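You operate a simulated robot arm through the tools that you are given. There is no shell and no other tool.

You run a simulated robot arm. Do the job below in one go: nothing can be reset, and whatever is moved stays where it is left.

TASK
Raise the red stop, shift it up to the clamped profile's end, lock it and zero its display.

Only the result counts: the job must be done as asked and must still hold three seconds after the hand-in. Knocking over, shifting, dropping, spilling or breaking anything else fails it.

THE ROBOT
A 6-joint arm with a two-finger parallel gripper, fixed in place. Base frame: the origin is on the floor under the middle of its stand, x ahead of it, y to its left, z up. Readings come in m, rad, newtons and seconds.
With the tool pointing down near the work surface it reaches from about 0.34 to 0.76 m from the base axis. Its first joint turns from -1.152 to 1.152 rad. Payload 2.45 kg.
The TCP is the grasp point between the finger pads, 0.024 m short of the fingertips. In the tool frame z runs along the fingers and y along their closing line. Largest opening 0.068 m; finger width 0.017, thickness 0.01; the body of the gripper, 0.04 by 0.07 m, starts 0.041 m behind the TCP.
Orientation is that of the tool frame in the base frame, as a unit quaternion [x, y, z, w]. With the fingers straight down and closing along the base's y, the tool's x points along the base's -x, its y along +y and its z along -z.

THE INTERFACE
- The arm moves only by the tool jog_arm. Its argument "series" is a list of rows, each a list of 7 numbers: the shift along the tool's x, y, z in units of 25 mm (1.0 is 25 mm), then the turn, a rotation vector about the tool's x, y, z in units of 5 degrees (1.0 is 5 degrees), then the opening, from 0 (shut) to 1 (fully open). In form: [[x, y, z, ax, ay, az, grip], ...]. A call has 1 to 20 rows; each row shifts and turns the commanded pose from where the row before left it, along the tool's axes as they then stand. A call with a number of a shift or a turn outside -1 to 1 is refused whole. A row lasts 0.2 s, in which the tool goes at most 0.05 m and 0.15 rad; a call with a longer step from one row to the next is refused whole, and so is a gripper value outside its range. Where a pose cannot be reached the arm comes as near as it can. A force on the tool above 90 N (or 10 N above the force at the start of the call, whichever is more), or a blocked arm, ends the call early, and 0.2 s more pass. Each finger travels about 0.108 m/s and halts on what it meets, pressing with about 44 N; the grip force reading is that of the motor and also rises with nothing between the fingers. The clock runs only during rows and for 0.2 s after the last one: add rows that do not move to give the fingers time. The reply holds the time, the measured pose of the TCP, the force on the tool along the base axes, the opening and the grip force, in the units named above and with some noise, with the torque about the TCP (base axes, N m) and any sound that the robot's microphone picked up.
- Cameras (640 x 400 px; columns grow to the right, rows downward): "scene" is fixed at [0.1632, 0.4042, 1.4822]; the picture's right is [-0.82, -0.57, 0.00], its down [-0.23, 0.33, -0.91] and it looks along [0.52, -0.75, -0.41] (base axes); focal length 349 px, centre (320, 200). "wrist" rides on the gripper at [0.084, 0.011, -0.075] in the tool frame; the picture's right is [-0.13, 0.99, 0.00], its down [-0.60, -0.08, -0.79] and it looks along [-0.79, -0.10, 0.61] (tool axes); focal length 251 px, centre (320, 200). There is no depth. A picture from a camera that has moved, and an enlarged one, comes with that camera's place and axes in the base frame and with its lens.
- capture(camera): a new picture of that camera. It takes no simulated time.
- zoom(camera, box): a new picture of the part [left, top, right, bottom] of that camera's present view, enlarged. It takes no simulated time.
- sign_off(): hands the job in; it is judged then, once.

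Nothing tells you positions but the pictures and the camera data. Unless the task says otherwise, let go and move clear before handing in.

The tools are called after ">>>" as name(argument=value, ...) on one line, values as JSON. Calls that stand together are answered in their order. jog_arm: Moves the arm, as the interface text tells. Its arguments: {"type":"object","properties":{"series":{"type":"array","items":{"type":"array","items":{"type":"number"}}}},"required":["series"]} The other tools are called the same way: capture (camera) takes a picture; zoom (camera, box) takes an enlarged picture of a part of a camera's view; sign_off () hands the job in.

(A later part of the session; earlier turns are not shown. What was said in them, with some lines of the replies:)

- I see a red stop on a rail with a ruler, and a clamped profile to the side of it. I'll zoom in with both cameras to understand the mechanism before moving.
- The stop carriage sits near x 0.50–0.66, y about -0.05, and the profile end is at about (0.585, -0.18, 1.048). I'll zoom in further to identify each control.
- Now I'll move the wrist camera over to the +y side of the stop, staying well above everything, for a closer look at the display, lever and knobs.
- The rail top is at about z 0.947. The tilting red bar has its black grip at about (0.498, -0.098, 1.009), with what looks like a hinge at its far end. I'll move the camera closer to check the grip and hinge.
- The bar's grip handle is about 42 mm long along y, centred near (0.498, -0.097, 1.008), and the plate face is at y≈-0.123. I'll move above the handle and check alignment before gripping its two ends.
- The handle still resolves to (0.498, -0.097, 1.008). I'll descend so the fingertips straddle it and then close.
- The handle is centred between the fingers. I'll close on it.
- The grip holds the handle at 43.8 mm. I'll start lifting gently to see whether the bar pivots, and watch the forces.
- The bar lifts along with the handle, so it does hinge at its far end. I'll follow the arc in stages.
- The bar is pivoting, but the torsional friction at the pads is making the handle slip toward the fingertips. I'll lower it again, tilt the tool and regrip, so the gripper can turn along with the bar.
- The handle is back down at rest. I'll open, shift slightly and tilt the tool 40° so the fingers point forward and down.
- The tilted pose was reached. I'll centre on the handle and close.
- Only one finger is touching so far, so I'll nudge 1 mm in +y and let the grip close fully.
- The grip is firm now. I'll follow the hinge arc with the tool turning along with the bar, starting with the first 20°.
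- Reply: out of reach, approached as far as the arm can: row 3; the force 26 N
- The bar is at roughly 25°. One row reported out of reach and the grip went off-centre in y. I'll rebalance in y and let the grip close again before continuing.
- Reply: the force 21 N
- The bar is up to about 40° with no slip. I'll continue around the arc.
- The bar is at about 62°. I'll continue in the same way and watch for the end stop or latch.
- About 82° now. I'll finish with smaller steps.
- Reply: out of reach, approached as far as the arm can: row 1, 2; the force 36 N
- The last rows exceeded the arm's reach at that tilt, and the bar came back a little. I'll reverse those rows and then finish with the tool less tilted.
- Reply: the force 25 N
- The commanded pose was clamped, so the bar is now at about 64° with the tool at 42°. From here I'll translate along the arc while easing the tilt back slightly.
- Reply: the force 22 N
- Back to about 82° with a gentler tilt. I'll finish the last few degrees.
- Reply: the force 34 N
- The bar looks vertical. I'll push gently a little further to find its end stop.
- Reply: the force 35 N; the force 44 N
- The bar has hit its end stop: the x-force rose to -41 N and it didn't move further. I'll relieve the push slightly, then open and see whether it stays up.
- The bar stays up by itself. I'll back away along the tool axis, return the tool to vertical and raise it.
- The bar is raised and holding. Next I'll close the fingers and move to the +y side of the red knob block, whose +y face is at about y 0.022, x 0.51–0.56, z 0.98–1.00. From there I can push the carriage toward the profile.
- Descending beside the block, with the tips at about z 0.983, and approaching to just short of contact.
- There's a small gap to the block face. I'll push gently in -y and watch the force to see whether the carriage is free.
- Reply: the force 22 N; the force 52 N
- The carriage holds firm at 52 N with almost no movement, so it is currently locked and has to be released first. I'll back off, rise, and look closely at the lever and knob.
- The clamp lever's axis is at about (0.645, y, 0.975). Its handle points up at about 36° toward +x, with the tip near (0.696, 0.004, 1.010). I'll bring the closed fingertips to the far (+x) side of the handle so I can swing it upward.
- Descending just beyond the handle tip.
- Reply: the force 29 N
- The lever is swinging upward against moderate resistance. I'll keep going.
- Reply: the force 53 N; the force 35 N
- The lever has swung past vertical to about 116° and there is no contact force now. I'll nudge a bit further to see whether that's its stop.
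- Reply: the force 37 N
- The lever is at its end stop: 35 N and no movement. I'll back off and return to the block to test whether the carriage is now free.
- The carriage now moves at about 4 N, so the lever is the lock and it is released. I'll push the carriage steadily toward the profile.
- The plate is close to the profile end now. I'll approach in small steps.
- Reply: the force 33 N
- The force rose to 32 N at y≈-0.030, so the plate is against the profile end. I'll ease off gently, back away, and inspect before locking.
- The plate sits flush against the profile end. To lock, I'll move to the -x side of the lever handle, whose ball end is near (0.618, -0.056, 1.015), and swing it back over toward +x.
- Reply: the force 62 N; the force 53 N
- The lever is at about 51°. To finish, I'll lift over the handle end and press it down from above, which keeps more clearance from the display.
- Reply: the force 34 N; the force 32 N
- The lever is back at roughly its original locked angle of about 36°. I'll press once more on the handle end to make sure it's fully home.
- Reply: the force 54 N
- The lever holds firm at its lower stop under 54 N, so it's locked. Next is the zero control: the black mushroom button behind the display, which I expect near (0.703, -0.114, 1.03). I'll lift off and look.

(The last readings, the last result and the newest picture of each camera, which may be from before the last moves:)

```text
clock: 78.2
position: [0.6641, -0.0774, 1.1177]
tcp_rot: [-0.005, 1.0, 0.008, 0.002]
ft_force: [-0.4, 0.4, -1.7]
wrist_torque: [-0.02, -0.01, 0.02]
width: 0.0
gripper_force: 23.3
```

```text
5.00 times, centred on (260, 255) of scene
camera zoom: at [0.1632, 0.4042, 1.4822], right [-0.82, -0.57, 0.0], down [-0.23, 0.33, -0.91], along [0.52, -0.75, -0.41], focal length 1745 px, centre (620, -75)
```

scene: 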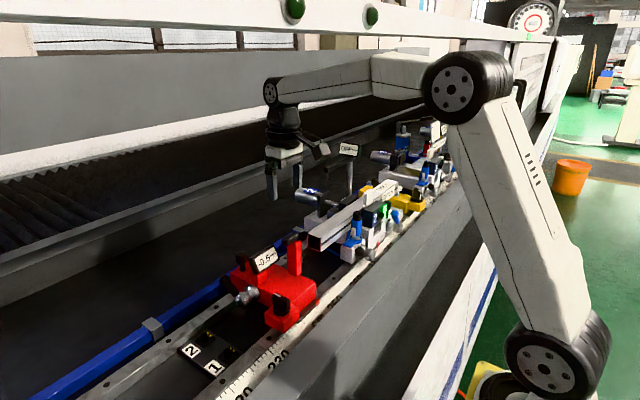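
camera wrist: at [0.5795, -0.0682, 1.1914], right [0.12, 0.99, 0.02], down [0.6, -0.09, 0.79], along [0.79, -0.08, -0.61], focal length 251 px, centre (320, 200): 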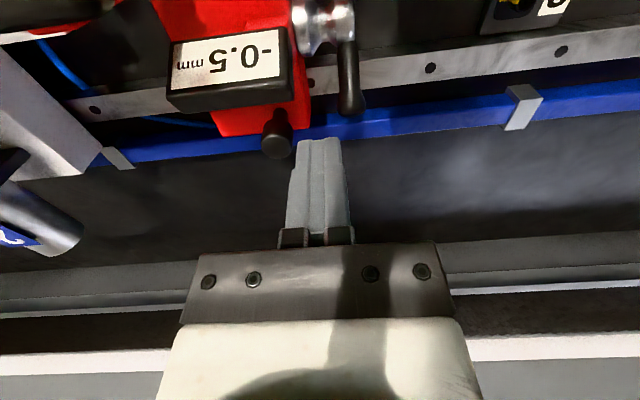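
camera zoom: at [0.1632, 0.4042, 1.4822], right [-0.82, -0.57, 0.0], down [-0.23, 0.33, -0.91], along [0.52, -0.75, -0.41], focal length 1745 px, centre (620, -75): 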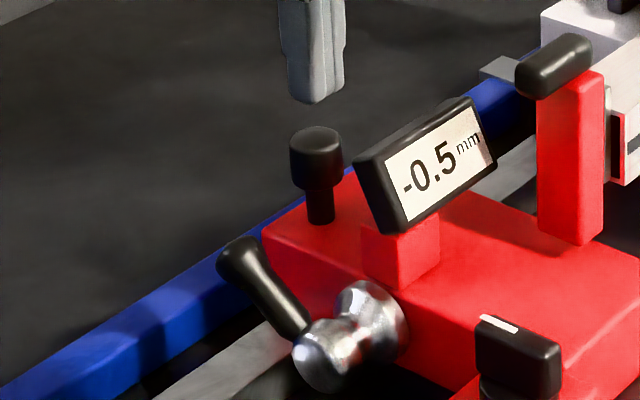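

>>> zoom(camera="wrist", box=[240, 90, 320, 170])

>>> zoom(camera="scene", box=[245, 230, 285, 262])

>>> zoom(camera="wrist", box=[160, 20, 360, 170])

```text
5.00 times, centred on (280, 130) of wrist
camera zoom: at [0.5795, -0.0682, 1.1914], right [0.12, 0.99, 0.02], down [0.6, -0.09, 0.79], along [0.79, -0.08, -0.61], focal length 1257 px, centre (520, 550)
```

zoom: 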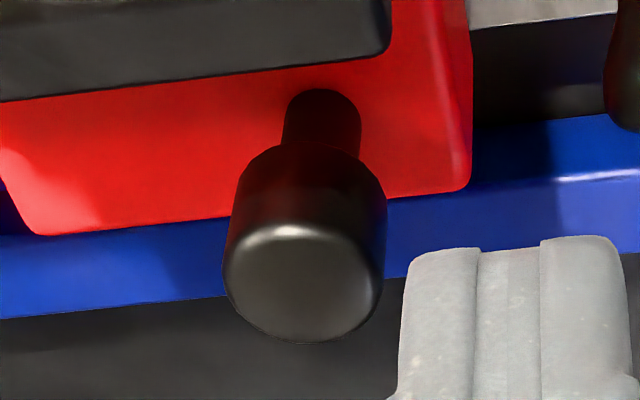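

```text
12.50 times, centred on (265, 246) of scene
camera zoom: at [0.1632, 0.4042, 1.4822], right [-0.82, -0.57, 0.0], down [-0.23, 0.33, -0.91], along [0.52, -0.75, -0.41], focal length 4361 px, centre (1008, -375)
```

zoom: 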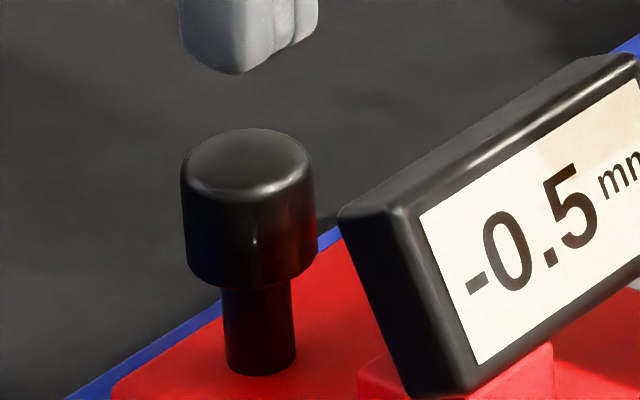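

```text
2.67 times, centred on (260, 95) of wrist
camera zoom: at [0.5795, -0.0682, 1.1914], right [0.12, 0.99, 0.02], down [0.6, -0.09, 0.79], along [0.79, -0.08, -0.61], focal length 670 px, centre (480, 480)
```

zoom: 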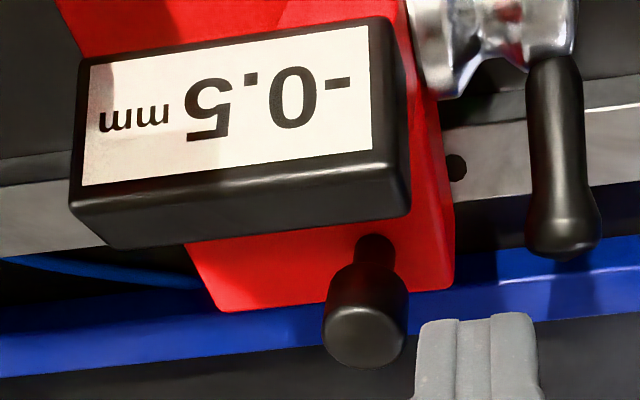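

The button's cap centre is at about (0.7005, -0.112, 1.042). I'll move above it and come down gently.

>>> jog_arm(series=[[-0.73, -0.69, 0, 0, 0, 0, 0], [-0.73, -0.69, 0, 0, 0, 0, 0], [0, 0, 0.6, 0, 0, 0, 0], [0, 0, 0.6, 0, 0, 0, 0], [0, 0, 0.3, 0, 0, 0, 0], [0, 0, 0, 0, 0, 0, 0]])

>>> zoom(camera="scene", box=[225, 210, 305, 270])

>>> zoom(camera="wrist", box=[200, 60, 440, 220])

```text
clock: 79.6
position: [0.7013, -0.1093, 1.0783]
tcp_rot: [-0.006, 1.0, 0.008, 0.001]
ft_force: [1.0, -0.4, 0.2]
wrist_torque: [0.05, 0.0, 0.01]
width: 0.0002
gripper_force: 23.7
```

```text
6.67 times, centred on (265, 240) of scene
camera zoom: at [0.1632, 0.4042, 1.4822], right [-0.82, -0.57, 0.0], down [-0.23, 0.33, -0.91], along [0.52, -0.75, -0.41], focal length 2326 px, centre (687, -67)
```

zoom: 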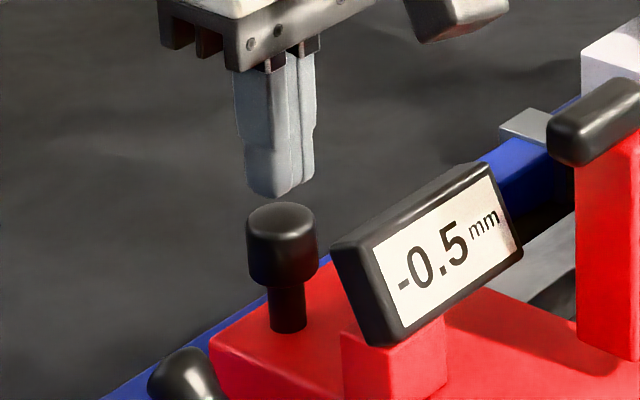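

```text
2.50 times, centred on (320, 140) of wrist
camera zoom: at [0.6163, -0.1015, 1.153], right [0.12, 0.99, 0.02], down [0.6, -0.09, 0.79], along [0.79, -0.08, -0.61], focal length 629 px, centre (320, 350)
```

zoom: 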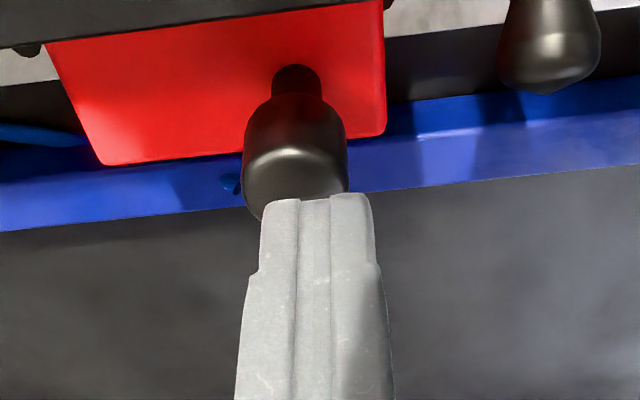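

>>> jog_arm(series=[[0, -0.1, 0.3, 0, 0, 0, 0], [0, 0, 0.15, 0, 0, 0, 0], [0, 0, 0.08, 0, 0, 0, 0], [0, 0, 0, 0, 0, 0, 0]])

>>> zoom(camera="scene", box=[225, 210, 305, 270])

```text
clock: 80.6
position: [0.7002, -0.1129, 1.0669]
tcp_rot: [-0.005, 1.0, 0.008, 0.001]
ft_force: [0.4, 0.4, 0.0]
wrist_torque: [0.01, 0.02, 0.01]
width: 0.0
gripper_force: 23.3
```

```text
6.67 times, centred on (265, 240) of scene
camera zoom: at [0.1632, 0.4042, 1.4822], right [-0.82, -0.57, 0.0], down [-0.23, 0.33, -0.91], along [0.52, -0.75, -0.41], focal length 2326 px, centre (687, -67)
```

zoom: 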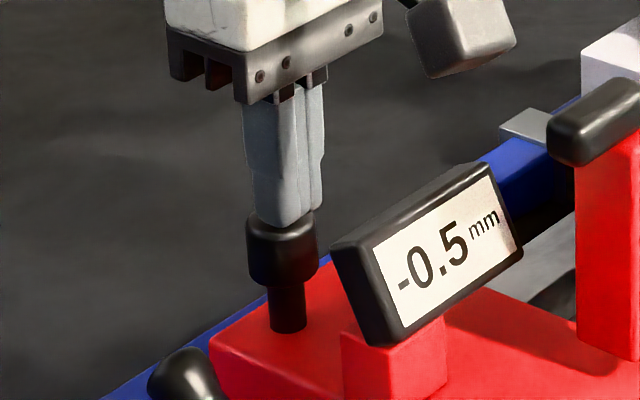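

Tips are just above the cap. I'll press in small steps.

>>> jog_arm(series=[[0, 0, 0.08, 0, 0, 0, 0], [0, 0, 0.08, 0, 0, 0, 0], [0, 0, 0, 0, 0, 0, 0]])

>>> zoom(camera="scene", box=[225, 210, 305, 270])

```text
clock: 81.4
position: [0.7018, -0.113, 1.0637]
tcp_rot: [-0.006, 1.0, 0.008, 0.003]
ft_force: [-4.5, -0.6, 12.8]
wrist_torque: [-0.17, 0.12, -0.03]
width: 0.0
gripper_force: 23.8
```

```text
6.67 times, centred on (265, 240) of scene
camera zoom: at [0.1628, 0.4042, 1.4822], right [-0.82, -0.57, 0.0], down [-0.23, 0.33, -0.91], along [0.52, -0.75, -0.41], focal length 2326 px, centre (687, -67)
```

zoom: 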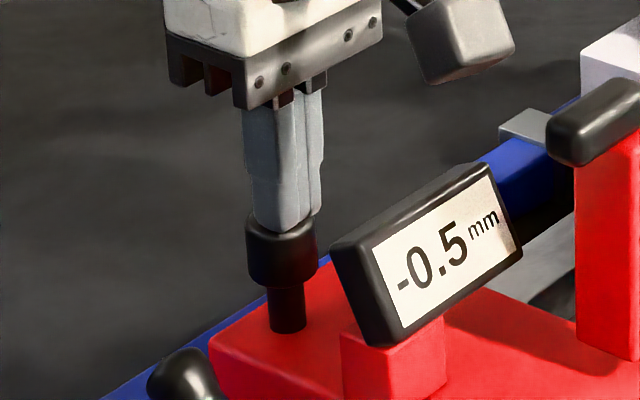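

>>> jog_arm(series=[[0, 0, 0.08, 0, 0, 0, 0], [0, 0, 0.08, 0, 0, 0, 0], [0, 0, 0, 0, 0, 0, 0]])

>>> zoom(camera="scene", box=[225, 210, 305, 270])

```text
clock: 82.2
position: [0.6999, -0.1126, 1.0641]
tcp_rot: [-0.005, 1.0, 0.006, 0.005]
ft_force: [-16.8, 1.1, 40.2]
wrist_torque: [-0.14, 0.47, -0.07]
width: 0.0001
gripper_force: 24.4
```

```text
6.67 times, centred on (265, 240) of scene
camera zoom: at [0.1618, 0.4044, 1.4823], right [-0.82, -0.57, 0.0], down [-0.23, 0.33, -0.91], along [0.52, -0.75, -0.41], focal length 2326 px, centre (687, -67)
```

zoom: 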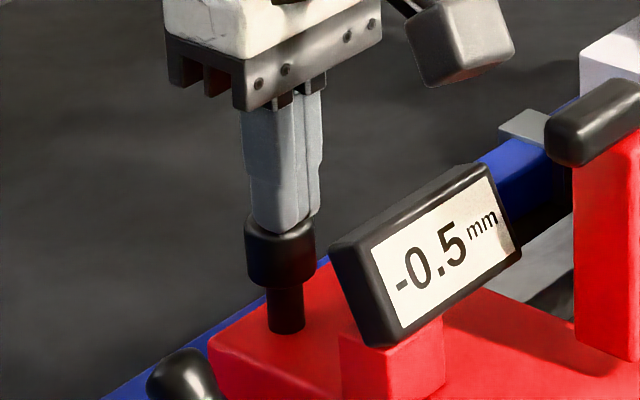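

The cap doesn't move even at 40 N, so it is a fixed grip knob, not a zero button. The zero control must be the rotary knob with the white mark. I'll back off, check that the reading and position are unchanged, and look at the knob closely.

>>> jog_arm(series=[[0, 0, -0.3, 0, 0, 0, 0], [0, 0, -0.8, 0, 0, 0, 0], [0, 0, -0.9, 0, 0, 0, 0], [0, 0, -0.9, 0, 0, 0, 0], [0.5, 0.6, 0, 0, 0, 0, 0.3], [0.9, 0.6, 0, 0, 0, 0, 0.6], [0.9, 0.5, 0, 0, 0, 0, 0.8], [0.9, 0.4, 0, 0, 0, 0, 0.8], [0.9, 0, 0, 0, 0, 0, 0.8], [0.9, 0, 0, 0, 0, 0, 0.8], [0.9, 0, 0, 0, 0, 0, 0.8], [0.5, 0, 0, 0, 0, 0, 0.8], [0, 0, 0, 0, 0, 0, 0.8]])

>>> capture(camera="wrist")

>>> zoom(camera="scene", box=[220, 210, 380, 330])

```text
clock: 85.0
position: [0.5409, -0.0638, 1.1306]
tcp_rot: [-0.006, 1.0, 0.008, 0.001]
ft_force: [0.4, -0.3, 0.3]
wrist_torque: [-0.02, 0.02, 0.01]
width: 0.0544
gripper_force: 0.0
```

```text
taken
camera wrist: at [0.4554, -0.0547, 1.2047], right [0.12, 0.99, 0.02], down [0.6, -0.09, 0.79], along [0.79, -0.08, -0.61], focal length 251 px, centre (320, 200)
```

wrist: 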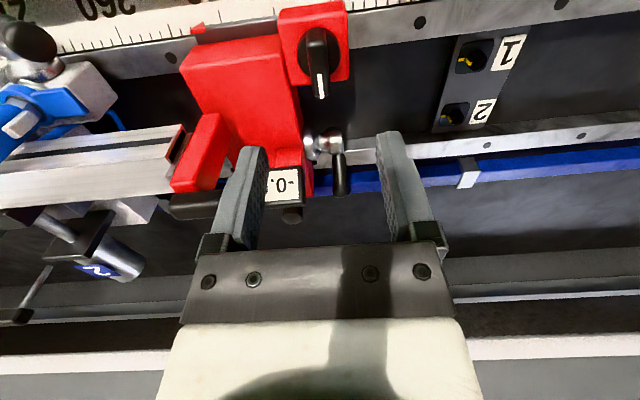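

```text
3.33 times, centred on (300, 270) of scene
camera zoom: at [0.1632, 0.4042, 1.4822], right [-0.82, -0.57, 0.0], down [-0.23, 0.33, -0.91], along [0.52, -0.75, -0.41], focal length 1163 px, centre (387, -33)
```

zoom: 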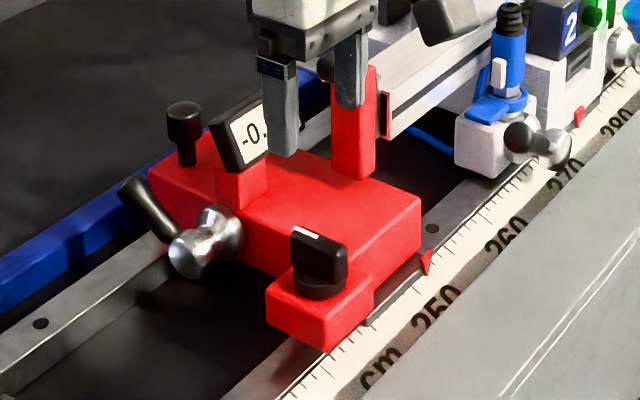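

>>> zoom(camera="wrist", box=[260, 0, 380, 110])

>>> zoom(camera="scene", box=[290, 265, 340, 320])

>>> zoom(camera="scene", box=[385, 150, 445, 200])

```text
3.64 times, centred on (320, 55) of wrist
camera zoom: at [0.4554, -0.0547, 1.2047], right [0.12, 0.99, 0.02], down [0.6, -0.09, 0.79], along [0.79, -0.08, -0.61], focal length 914 px, centre (320, 727)
```

zoom: 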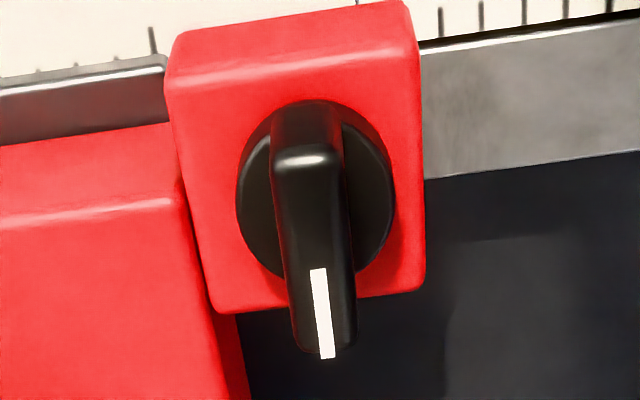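

```text
7.27 times, centred on (315, 292) of scene
camera zoom: at [0.1632, 0.4042, 1.4822], right [-0.82, -0.57, 0.0], down [-0.23, 0.33, -0.91], along [0.52, -0.75, -0.41], focal length 2538 px, centre (356, -473)
```

zoom: 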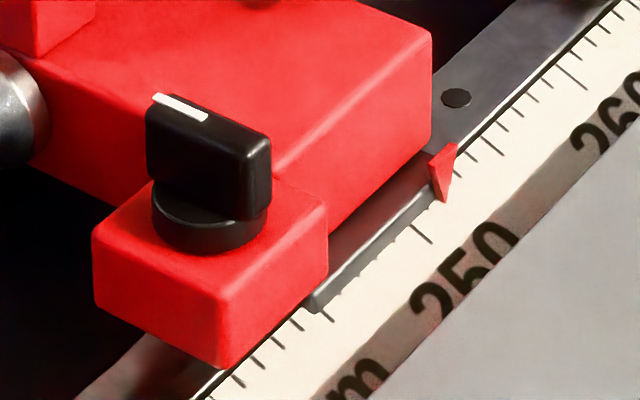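

```text
8.00 times, centred on (415, 175) of scene
camera zoom: at [0.1632, 0.4042, 1.4822], right [-0.82, -0.57, 0.0], down [-0.23, 0.33, -0.91], along [0.52, -0.75, -0.41], focal length 2791 px, centre (-440, 400)
```

zoom: 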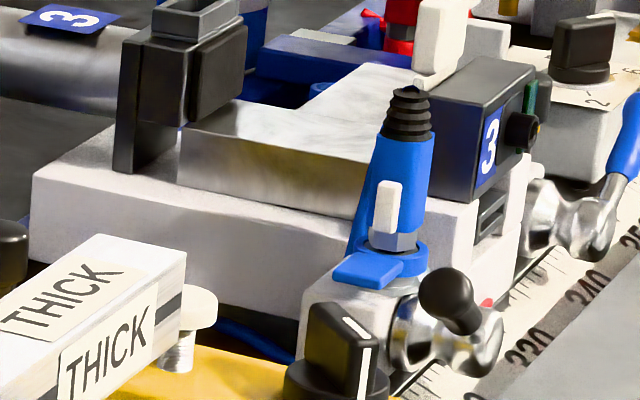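

The rotary knob's bar runs along x, about 36 mm long and 12 mm wide, centred near (0.5375, -0.0615) with its top at z≈1.03. I'll descend with the fingers straddling it.

>>> jog_arm(series=[[0.136, 0.09, 0.6, 0, 0, 0, 0.6], [0, 0, 0.7, 0, 0, 0, 0.5], [0, 0, 0.7, 0, 0, 0, 0.5], [0, 0, 0.7, 0, 0, 0, 0.5], [0, 0, 0, 0, 0, 0, 0.5]])

>>> capture(camera="wrist")

>>> zoom(camera="scene", box=[250, 210, 370, 310])

```text
clock: 86.2
position: [0.5366, -0.0593, 1.0637]
tcp_rot: [-0.005, 1.0, 0.008, 0.0]
ft_force: [0.5, -0.4, -0.3]
wrist_torque: [0.01, -0.01, 0.0]
width: 0.034
gripper_force: 0.1
```

```text
taken
camera wrist: at [0.452, -0.0501, 1.1372], right [0.12, 0.99, 0.02], down [0.6, -0.09, 0.79], along [0.79, -0.08, -0.61], focal length 251 px, centre (320, 200)
```

wrist: 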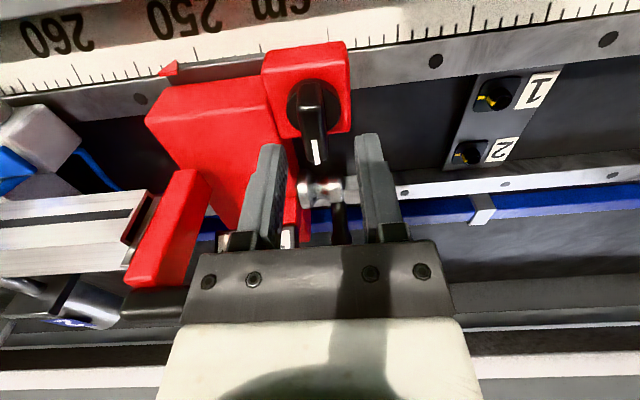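

```text
4.00 times, centred on (310, 260) of scene
camera zoom: at [0.1632, 0.4042, 1.4822], right [-0.82, -0.57, 0.0], down [-0.23, 0.33, -0.91], along [0.52, -0.75, -0.41], focal length 1396 px, centre (360, -40)
```

zoom: 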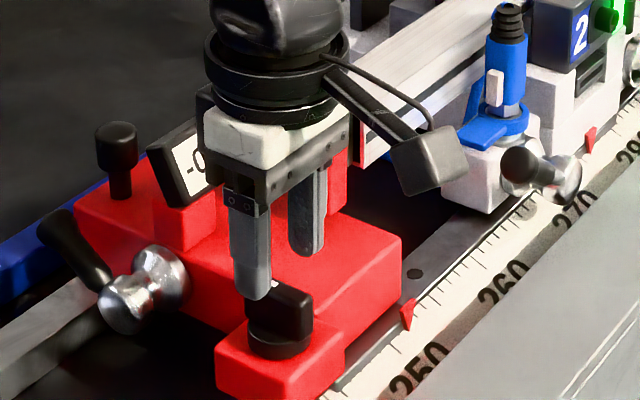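

>>> jog_arm(series=[[0, -0.04, 0.55, 0, 0, 0, 0.5], [0, 0, 0.5, 0, 0, 0, 0.5], [0, 0, 0, 0, 0, 0, 0.5]])

>>> capture(camera="wrist")

>>> zoom(camera="scene", box=[250, 210, 370, 310])

```text
clock: 87.0
position: [0.5362, -0.0598, 1.0375]
tcp_rot: [-0.006, 1.0, 0.008, 0.002]
ft_force: [-0.1, -0.2, 0.8]
wrist_torque: [-0.02, 0.04, 0.0]
width: 0.0343
gripper_force: 0.0
```

```text
taken
camera wrist: at [0.4523, -0.0509, 1.111], right [0.12, 0.99, 0.02], down [0.6, -0.09, 0.79], along [0.79, -0.08, -0.61], focal length 251 px, centre (320, 200)
```

wrist: 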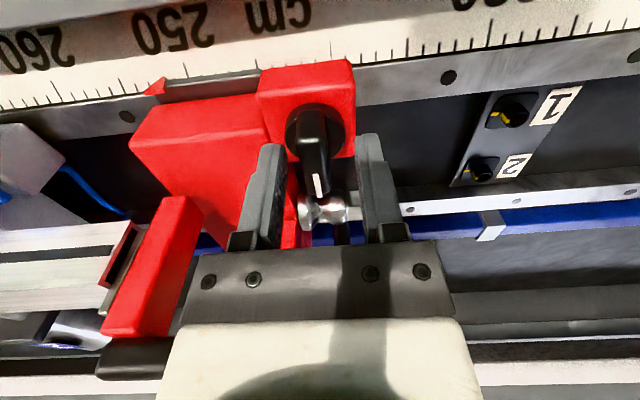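

```text
4.00 times, centred on (310, 260) of scene
camera zoom: at [0.1632, 0.4042, 1.4822], right [-0.82, -0.57, 0.0], down [-0.23, 0.33, -0.91], along [0.52, -0.75, -0.41], focal length 1396 px, centre (360, -40)
```

zoom: 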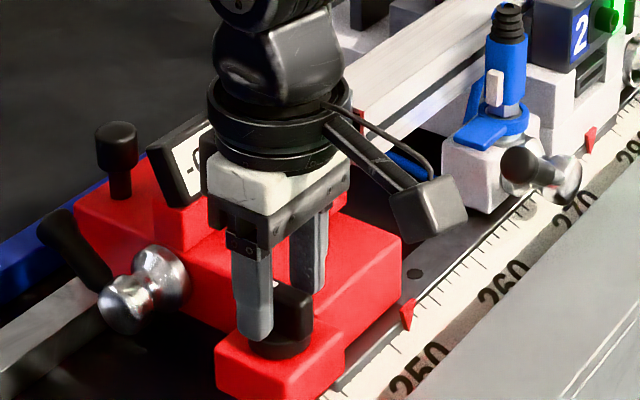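

The fingers straddle the bar, so I'll close on it.

>>> jog_arm(series=[[0, -0.03, 0, 0, 0, 0, 0.35], [0, 0, 0, 0, 0, 0, 0.25], [0, 0, 0, 0, 0, 0, 0.15], [0, 0, 0, 0, 0, 0, 0.12], [0, 0, 0, 0, 0, 0, 0.12]])

>>> zoom(camera="wrist", box=[240, 80, 400, 200])

```text
clock: 88.2
position: [0.5371, -0.0623, 1.0371]
tcp_rot: [-0.006, 1.0, 0.007, 0.001]
ft_force: [-0.2, -10.9, -3.3]
wrist_torque: [-0.25, -0.04, -0.11]
width: 0.0169
gripper_force: 6.0
```

```text
3.33 times, centred on (320, 140) of wrist
camera zoom: at [0.4522, -0.0524, 1.1112], right [0.12, 0.99, 0.02], down [0.6, -0.09, 0.79], along [0.79, -0.08, -0.61], focal length 838 px, centre (320, 400)
```

zoom: 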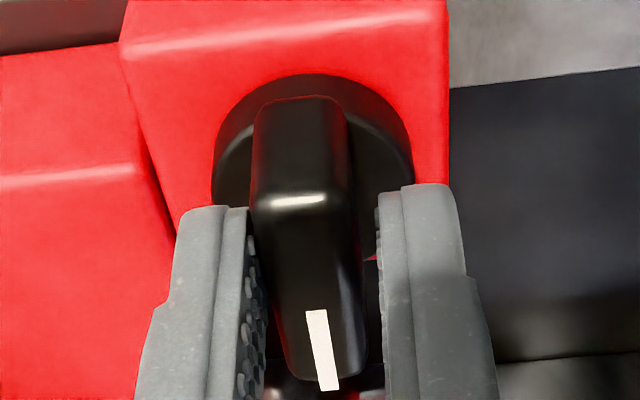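

>>> jog_arm(series=[[0, -0.05, 0, 0, 0, 0, 0.05], [0, -0.02, 0, 0, 0, 0, 0.05], [0, 0, 0, 0, 0, 0, 0.05], [0, 0, 0, 0, 0, 0, 0.05]])

>>> zoom(camera="wrist", box=[240, 80, 400, 200])

>>> zoom(camera="scene", box=[270, 220, 310, 250])

```text
clock: 89.2
position: [0.5373, -0.0629, 1.0372]
tcp_rot: [-0.006, 1.0, 0.008, 0.001]
ft_force: [-0.7, -8.6, -6.2]
wrist_torque: [-0.57, -0.46, -0.03]
width: 0.0139
gripper_force: 33.5
```

```text
3.33 times, centred on (320, 140) of wrist
camera zoom: at [0.4523, -0.0536, 1.1113], right [0.12, 0.99, 0.02], down [0.6, -0.09, 0.79], along [0.79, -0.08, -0.61], focal length 838 px, centre (320, 400)
```

zoom: 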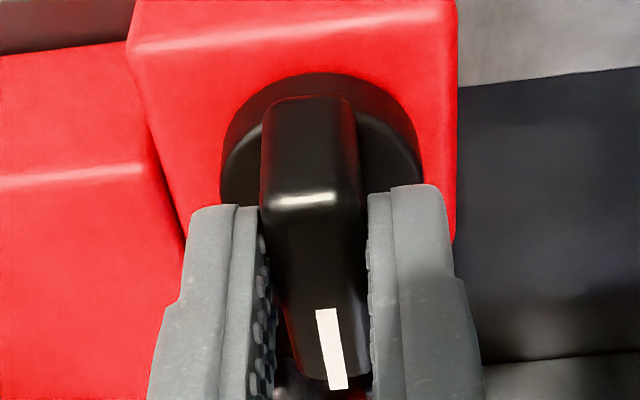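

```text
13.33 times, centred on (290, 235) of scene
camera zoom: at [0.1633, 0.404, 1.4822], right [-0.82, -0.57, 0.0], down [-0.23, 0.33, -0.91], along [0.52, -0.75, -0.41], focal length 4652 px, centre (720, -267)
```

zoom: 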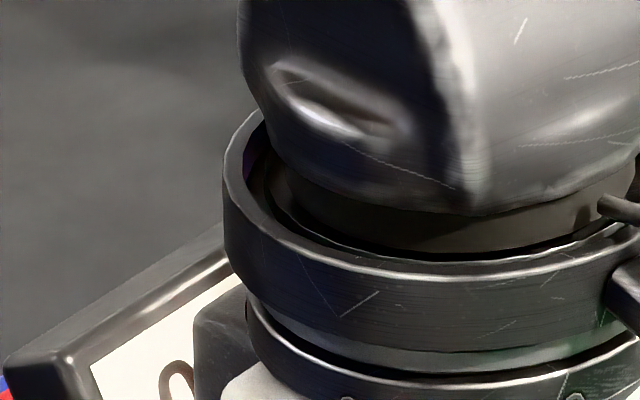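

Gripped. I'll turn it gently clockwise by about 20° to feel its resistance, then look at the display.

>>> jog_arm(series=[[0, 0, 0, 0, 0, 1, 0.05], [0, 0, 0, 0, 0, 1, 0.05], [0, 0, 0, 0, 0, 1, 0.05], [0, 0, 0, 0, 0, 1, 0.05], [0, 0, 0, 0, 0, 0, 0.05]])

>>> capture(camera="wrist")

>>> zoom(camera="scene", box=[250, 210, 370, 310])

```text
clock: 90.4
position: [0.5374, -0.0599, 1.0367]
tcp_rot: [0.168, 0.986, 0.009, 0.0]
ft_force: [2.1, 15.4, -5.6]
wrist_torque: [-0.29, -0.26, 0.0]
width: 0.014
gripper_force: 33.8
```

```text
taken
camera wrist: at [0.4611, -0.0239, 1.1119], right [0.45, 0.89, 0.02], down [0.54, -0.29, 0.79], along [0.71, -0.35, -0.61], focal length 251 px, centre (320, 200)
```

wrist: 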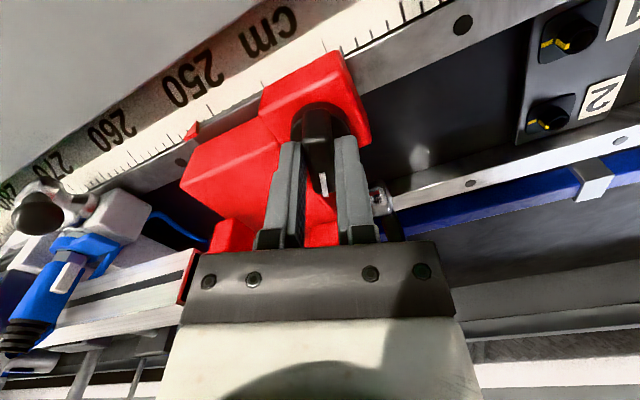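

```text
4.00 times, centred on (310, 260) of scene
camera zoom: at [0.1634, 0.4047, 1.482], right [-0.82, -0.57, 0.0], down [-0.23, 0.33, -0.91], along [0.52, -0.75, -0.41], focal length 1396 px, centre (360, -40)
```

zoom: 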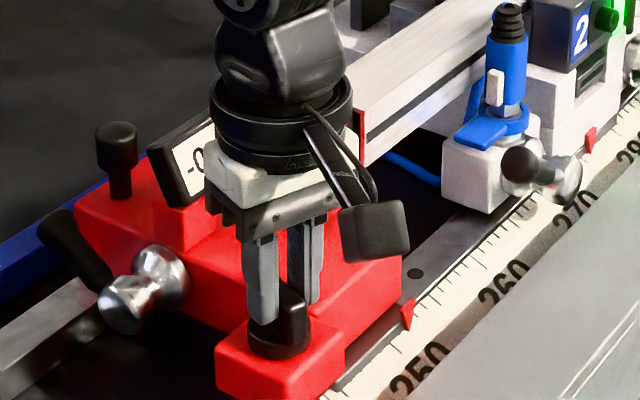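

>>> zoom(camera="scene", box=[282, 235, 312, 265])

>>> jog_arm(series=[[0, -0.04, 0, 0, 0, 1, 0.05], [0, 0, 0, 0, 0, 1, 0.05], [0, 0, 0, 0, 0, 1, 0.05], [0, 0, 0, 0, 0, 1, 0.05], [0, 0, 0, 0, 0, 1, 0.05], [0, 0, 0, 0, 0, 0, 0.05]])

>>> zoom(camera="scene", box=[282, 235, 312, 265])

>>> zoom(camera="wrist", box=[240, 80, 400, 200])

```text
13.33 times, centred on (297, 250) of scene
camera zoom: at [0.1634, 0.4047, 1.482], right [-0.82, -0.57, 0.0], down [-0.23, 0.33, -0.91], along [0.52, -0.75, -0.41], focal length 4652 px, centre (627, -467)
```

zoom: 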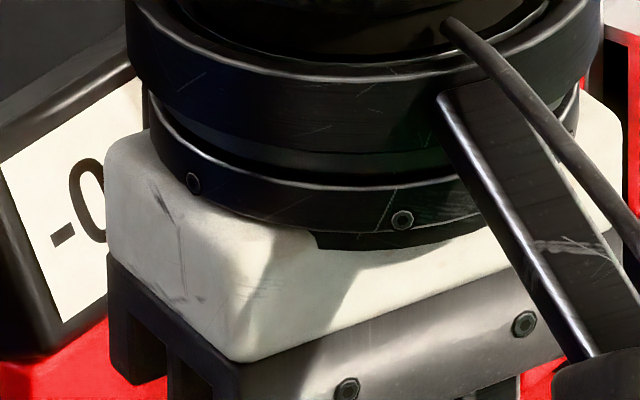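

```text
clock: 91.8
position: [0.5377, -0.0607, 1.0367]
tcp_rot: [0.377, 0.926, 0.01, -0.001]
ft_force: [17.2, 35.5, -11.0]
wrist_torque: [0.0, -0.31, 0.1]
width: 0.0138
gripper_force: 34.0
```

```text
13.33 times, centred on (297, 250) of scene
camera zoom: at [0.164, 0.4053, 1.4818], right [-0.82, -0.57, 0.0], down [-0.23, 0.33, -0.91], along [0.52, -0.75, -0.41], focal length 4652 px, centre (627, -467)
```

zoom: 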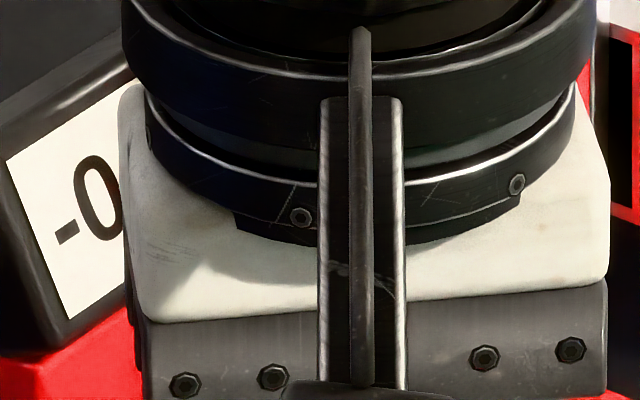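

```text
3.33 times, centred on (320, 140) of wrist
camera zoom: at [0.4852, 0.0052, 1.1125], right [0.79, 0.62, 0.02], down [0.37, -0.49, 0.79], along [0.49, -0.61, -0.62], focal length 838 px, centre (320, 400)
```

zoom: 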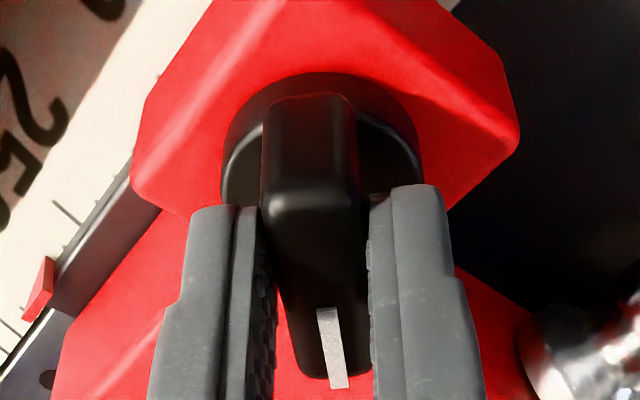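

The knob turns easily and the display still reads "-0.…". Side force has built up because the turn isn't centred on the knob's axis, so I'll relieve that and keep turning clockwise.

>>> jog_arm(series=[[0.04, 0.12, 0, 0, 0, 0, 0.05], [0, 0.02, 0, 0, 0, 1, 0.05], [0, 0.02, 0, 0, 0, 1, 0.05], [0, 0.02, 0, 0, 0, 1, 0.05], [0, 0.02, 0, 0, 0, 1, 0.05], [0, 0, 0, 0, 0, 0, 0.05]])

>>> zoom(camera="scene", box=[272, 225, 322, 265])

>>> zoom(camera="wrist", box=[240, 80, 400, 200])

```text
clock: 93.2
position: [0.5406, -0.0597, 1.0378]
tcp_rot: [0.534, 0.845, 0.007, -0.003]
ft_force: [6.0, 10.3, -1.4]
wrist_torque: [-0.71, -0.09, 0.03]
width: 0.014
gripper_force: 33.9
```

```text
10.00 times, centred on (297, 245) of scene
camera zoom: at [0.1634, 0.4045, 1.482], right [-0.82, -0.57, 0.0], down [-0.23, 0.33, -0.91], along [0.52, -0.75, -0.41], focal length 3489 px, centre (550, -250)
```

zoom: 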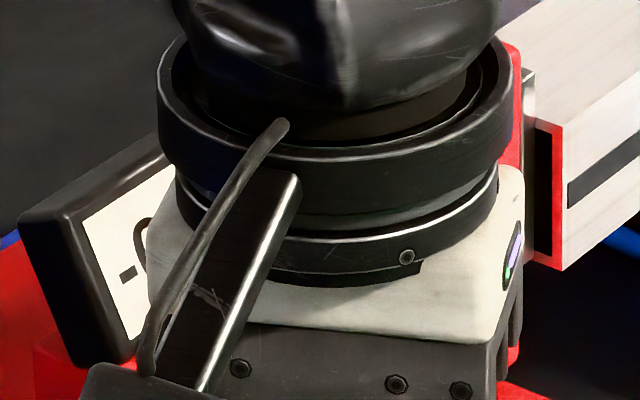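

```text
3.33 times, centred on (320, 140) of wrist
camera zoom: at [0.5129, 0.0201, 1.1128], right [0.95, 0.31, 0.01], down [0.19, -0.59, 0.78], along [0.25, -0.74, -0.62], focal length 838 px, centre (320, 400)
```

zoom: 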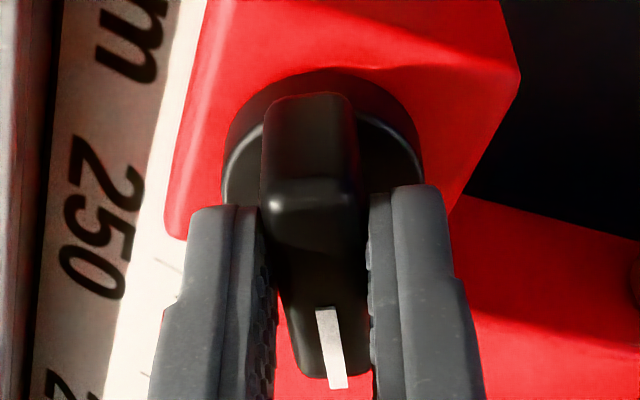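

>>> jog_arm(series=[[0, 0.03, 0, 0, 0, 1, 0.05], [0, 0.03, 0, 0, 0, 1, 0.05], [0, 0.03, 0, 0, 0, 1, 0.05], [0, 0.03, 0, 0, 0, 1, 0.05], [0, 0.03, 0, 0, 0, 1, 0.05], [0, 0, 0, 0, 0, 0, 0.05]])

>>> zoom(camera="scene", box=[262, 225, 342, 285])

>>> zoom(camera="wrist", box=[240, 80, 400, 200])

```text
clock: 94.6
position: [0.5424, -0.0589, 1.0379]
tcp_rot: [0.703, 0.711, 0.005, -0.006]
ft_force: [-13.7, -2.2, 4.9]
wrist_torque: [-0.61, 0.26, -0.09]
width: 0.014
gripper_force: 34.0
```

```text
6.67 times, centred on (302, 255) of scene
camera zoom: at [0.1627, 0.4041, 1.4823], right [-0.82, -0.57, 0.0], down [-0.23, 0.33, -0.91], along [0.52, -0.75, -0.41], focal length 2326 px, centre (440, -167)
```

zoom: 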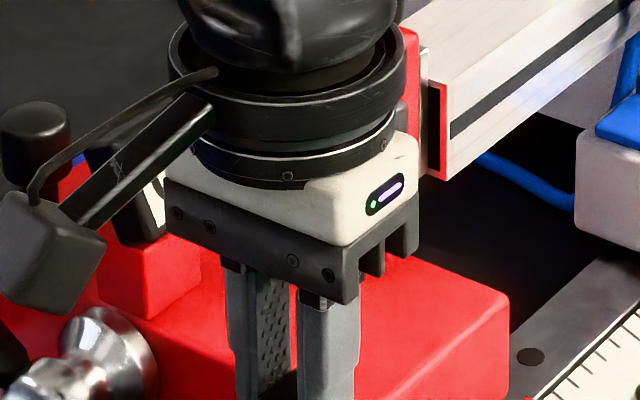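

```text
3.33 times, centred on (320, 140) of wrist
camera zoom: at [0.5518, 0.0241, 1.1129], right [0.99, -0.12, 0.0], down [-0.07, -0.62, 0.78], along [-0.1, -0.78, -0.62], focal length 838 px, centre (320, 400)
```

zoom: 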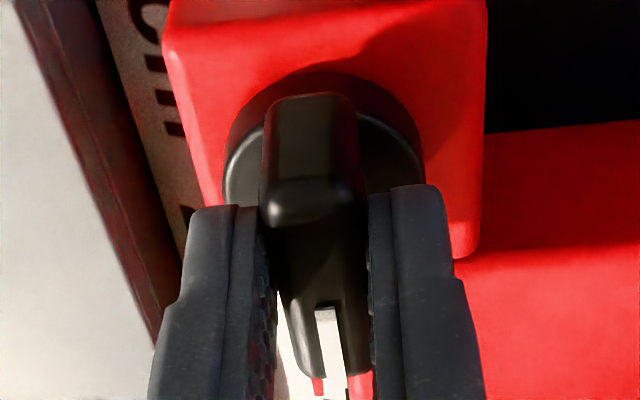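

The knob has turned about 90°. I'll let go and rise to read the display.

>>> jog_arm(series=[[0, 0, 0, 0, 0, 0, 0.5], [0, 0, 0, 0, 0, 0, 0.5], [0, 0, -0.6, 0, 0, 0, 0.5], [0, 0, -0.9, 0, 0, 0, 0.5], [0, 0, -0.9, 0, 0, 0, 0.5], [0.9, 0, -0.9, 0, 0, 0, 0.5], [0.9, 0, 0, 0, 0, 0, 0.5], [0.9, 0, 0, 0, 0, 0, 0.5]])

>>> zoom(camera="scene", box=[220, 210, 380, 320])

>>> capture(camera="wrist")

```text
clock: 96.4
position: [0.5412, 0.0089, 1.1223]
tcp_rot: [0.703, 0.711, 0.005, -0.005]
ft_force: [-0.6, 0.0, 0.2]
wrist_torque: [-0.01, -0.02, -0.01]
width: 0.034
gripper_force: 0.1
```

```text
3.64 times, centred on (300, 265) of scene
camera zoom: at [0.1632, 0.4042, 1.4822], right [-0.82, -0.57, 0.0], down [-0.23, 0.33, -0.91], along [0.52, -0.75, -0.41], focal length 1269 px, centre (393, -36)
```

zoom: 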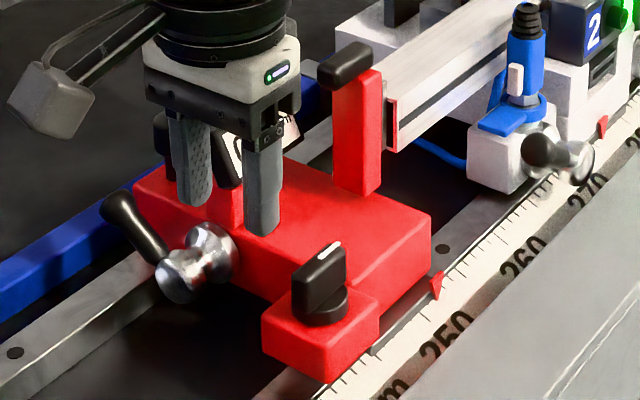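

```text
taken
camera wrist: at [0.5517, 0.0912, 1.1971], right [0.99, -0.12, 0.0], down [-0.07, -0.62, 0.78], along [-0.09, -0.78, -0.62], focal length 251 px, centre (320, 200)
```

wrist: 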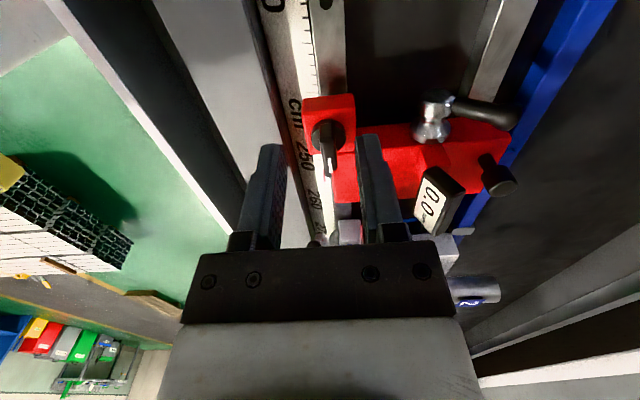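

>>> zoom(camera="wrist", box=[390, 150, 480, 245])

>>> zoom(camera="wrist", box=[280, 70, 520, 230])

>>> zoom(camera="scene", box=[265, 235, 305, 265])

>>> zoom(camera="scene", box=[295, 215, 345, 260])

```text
4.21 times, centred on (435, 198) of wrist
camera zoom: at [0.5517, 0.0912, 1.1971], right [0.99, -0.12, 0.0], down [-0.07, -0.62, 0.78], along [-0.09, -0.78, -0.62], focal length 1059 px, centre (-164, 210)
```

zoom: 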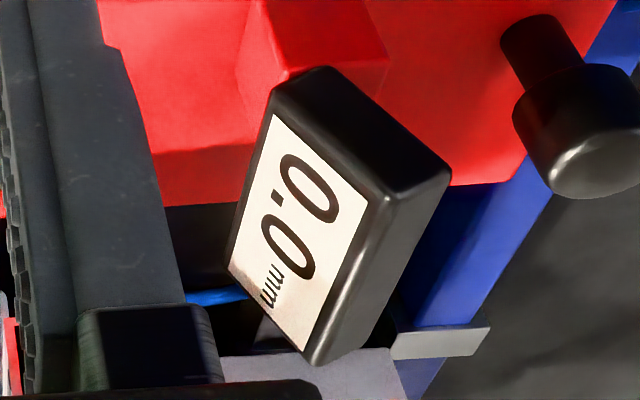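

```text
2.50 times, centred on (400, 150) of wrist
camera zoom: at [0.5517, 0.0912, 1.1971], right [0.99, -0.12, 0.0], down [-0.07, -0.62, 0.78], along [-0.09, -0.78, -0.62], focal length 629 px, centre (120, 325)
```

zoom: 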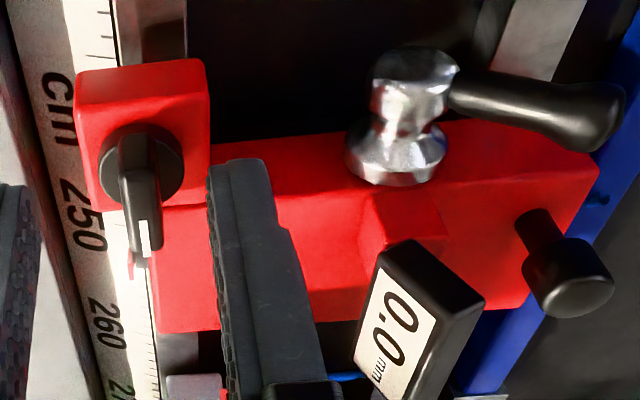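

```text
13.33 times, centred on (285, 250) of scene
camera zoom: at [0.1632, 0.4042, 1.4822], right [-0.82, -0.57, 0.0], down [-0.23, 0.33, -0.91], along [0.52, -0.75, -0.41], focal length 4652 px, centre (787, -467)
```

zoom: 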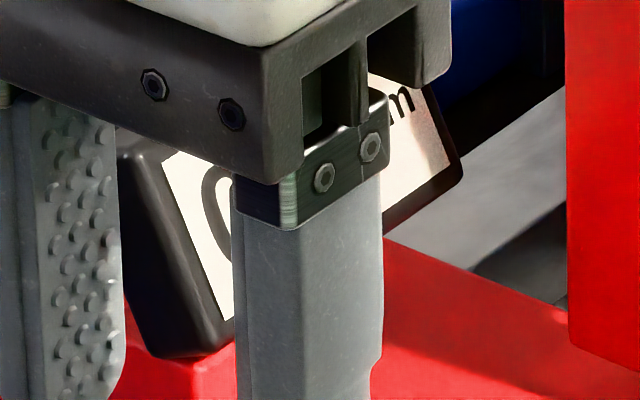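

```text
8.89 times, centred on (320, 238) of scene
camera zoom: at [0.1632, 0.4042, 1.4822], right [-0.82, -0.57, 0.0], down [-0.23, 0.33, -0.91], along [0.52, -0.75, -0.41], focal length 3101 px, centre (320, -133)
```

zoom: 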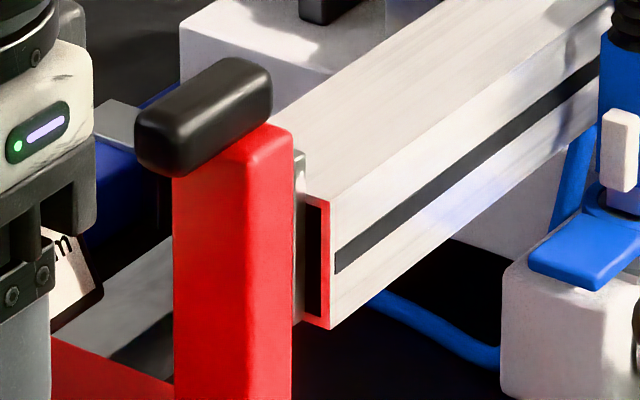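

The display now reads 0.0 mm, with the stop upright and the lever down. I'll rise clear, rotate the tool back and inspect the contact between the plate and the profile end from above.

>>> jog_arm(series=[[0, 0, -0.9, 0, 0, 0, 0.5], [0, 0, -0.9, 0, 0, 0, 0.5], [0, 0, -0.9, 0, 0, -1, 0.5], [0, 0, -0.9, 0, 0, -1, 0.5], [0, 0, 0, 0, 0, -1, 0.5], [0, 0, 0, 0, 0, -1, 0.5], [0, 0, 0, 0, 0, -1, 0.5], [0, 0, 0, 0, 0, -1, 0.5], [0, 0, 0, 0, 0, -1, 0.5], [0, 0, 0, 0, 0, -1, 0.5], [0, 0, 0, 0, 0, -1, 0.5], [0, 0, 0, 0, 0, -1, 0.5], [0, 0, 0, 0, 0, -1, 0.5], [0, 0, 0, 0, 0, -1, 0.5], [0, 0, 0, 0, 0, -1, 0.5], [0, 0, 0, 0, 0, -1, 0.5], [0, 0, 0, 0, 0, -1, 0.5], [0, 0, 0, 0, 0, -1, 0.5], [0, 0, 0, 0, 0, -1, 0.5], [0, 0, 0, 0, 0, -1, 0.5]])

>>> capture(camera="wrist")

>>> zoom(camera="scene", box=[220, 210, 380, 320])

```text
clock: 100.6
position: [0.5431, 0.0068, 1.2111]
tcp_rot: [-0.006, 1.0, 0.007, 0.001]
ft_force: [-0.3, 0.2, -0.2]
wrist_torque: [0.01, 0.0, 0.02]
width: 0.0342
gripper_force: 0.1
```

```text
taken
camera wrist: at [0.4578, 0.015, 1.2849], right [0.12, 0.99, 0.02], down [0.6, -0.08, 0.79], along [0.79, -0.08, -0.61], focal length 251 px, centre (320, 200)
```

wrist: 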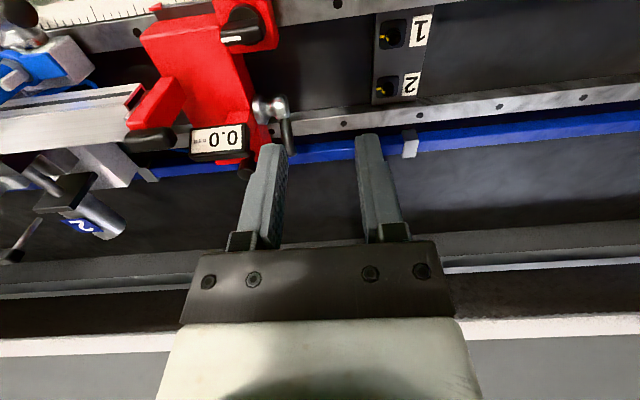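

```text
3.64 times, centred on (300, 265) of scene
camera zoom: at [0.1632, 0.4042, 1.4822], right [-0.82, -0.57, 0.0], down [-0.23, 0.33, -0.91], along [0.52, -0.75, -0.41], focal length 1269 px, centre (393, -36)
```

zoom: 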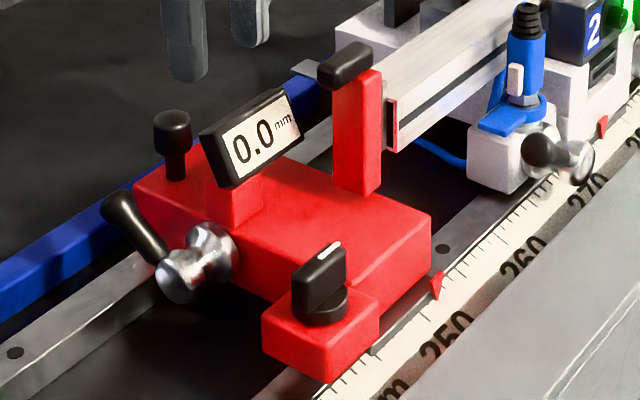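

>>> jog_arm(series=[[0.215, -0.935, -0.15, 0, 0, 0, 1], [0.215, -0.935, -0.15, 0, 0, 0, 1], [0.215, -0.935, -0.15, 0, 0, 0, 1], [0.215, -0.935, -0.15, 0, 0, 0, 1], [0.215, -0.935, -0.15, 0, 0, 0, 1], [0.215, -0.935, -0.15, 0, 0, 0, 1], [0.215, -0.935, -0.15, 0, 0, 0, 1], [0.215, -0.935, -0.15, 0, 0, 0, 1], [0, 0, 0, 0, 0, 0, 1]])

>>> capture(camera="wrist")

>>> zoom(camera="wrist", box=[270, 60, 390, 150])

>>> zoom(camera="scene", box=[220, 210, 380, 320])

```text
clock: 102.6
position: [0.5013, -0.1813, 1.2385]
tcp_rot: [-0.004, 1.0, 0.008, 0.002]
ft_force: [-0.3, 0.0, -0.9]
wrist_torque: [-0.01, 0.05, -0.01]
width: 0.068
gripper_force: 0.0
```

```text
taken
camera wrist: at [0.4166, -0.1728, 1.3125], right [0.12, 0.99, 0.02], down [0.6, -0.09, 0.79], along [0.79, -0.08, -0.61], focal length 251 px, centre (320, 200)
```

wrist: 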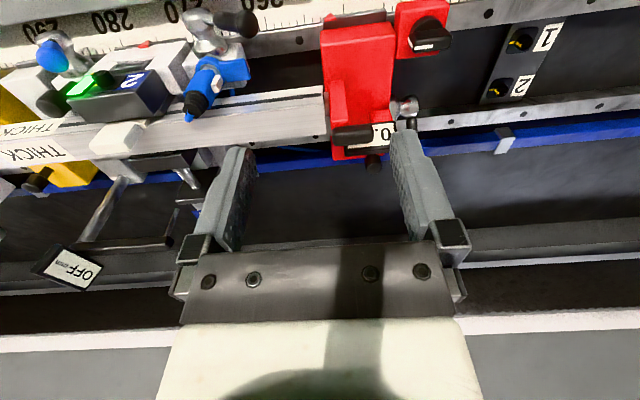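

```text
4.44 times, centred on (330, 105) of wrist
camera zoom: at [0.4166, -0.1728, 1.3125], right [0.12, 0.99, 0.02], down [0.6, -0.09, 0.79], along [0.79, -0.08, -0.61], focal length 1118 px, centre (276, 622)
```

zoom: 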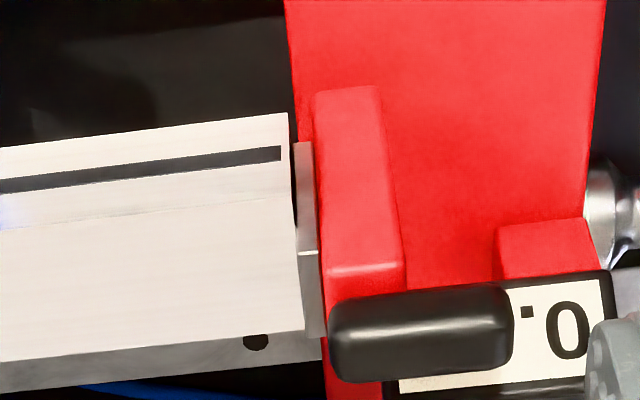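

```text
3.64 times, centred on (300, 265) of scene
camera zoom: at [0.1632, 0.4042, 1.4822], right [-0.82, -0.57, 0.0], down [-0.23, 0.33, -0.91], along [0.52, -0.75, -0.41], focal length 1269 px, centre (393, -36)
```

zoom: 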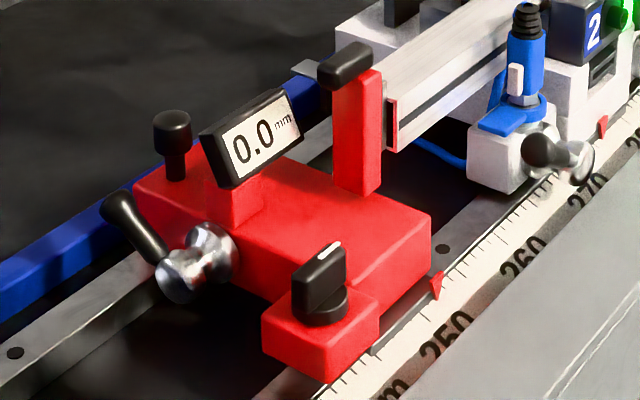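

>>> zoom(camera="wrist", box=[312, 80, 342, 140])

>>> zoom(camera="scene", box=[308, 228, 332, 256])

```text
6.67 times, centred on (327, 110) of wrist
camera zoom: at [0.4166, -0.1728, 1.3125], right [0.12, 0.99, 0.02], down [0.6, -0.09, 0.79], along [0.79, -0.08, -0.61], focal length 1676 px, centre (273, 800)
```

zoom: 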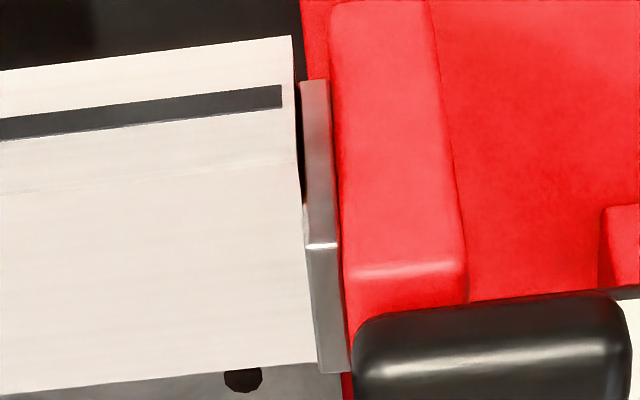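

```text
14.29 times, centred on (320, 242) of scene
camera zoom: at [0.1632, 0.4042, 1.4822], right [-0.82, -0.57, 0.0], down [-0.23, 0.33, -0.91], along [0.52, -0.75, -0.41], focal length 4984 px, centre (320, -400)
```

zoom: 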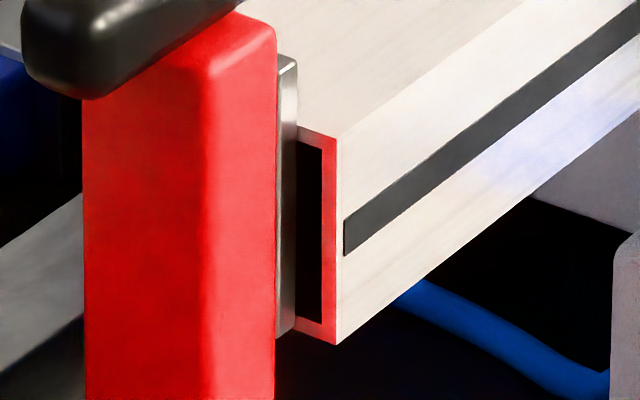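

The final check shows the stop upright with its plate flush on the profile end, the lever down at its locked stop and the display reading 0.0 mm. The profile corner is at the same pixel as at the start. The arm is free and well clear, so I'm handing in.

>>> sign_off()

```text
The job is handed in.
```

The red stop is raised, pushed up against the clamped profile's end and locked, and its display reads 0.0 mm. The job is handed in; the hand-in reply gave no verdict.

- **Raised:** I swung the bar up to its end stop and let go. It stayed upright.
- **Shifted:** The carriage was locked at the start, so I released the lever first. I then pushed it about 58 mm until the plate met the profile end at about 32 N. Close-up pictures afterwards show no visible gap, and the profile's corner has not moved in the picture.
- **Locked:** The lever is back at its original angle, hard against its lower stop. I did not run a separate push test. The carriage did hold about 9–11 N while I gripped the knob, where it had slid at about 4 N when unlocked.
- **Zeroed:** Turning the rotary knob on the red block about 90° clockwise changed the display from -0.5 to 0.0. The knob is still in that turned position.

Before finding the right control, I pressed the black mushroom knob behind the display with about 40 N, thinking it was the zero button. It did not move and nothing changed.

The arm is about 10 cm clear of everything, with the gripper open and empty.
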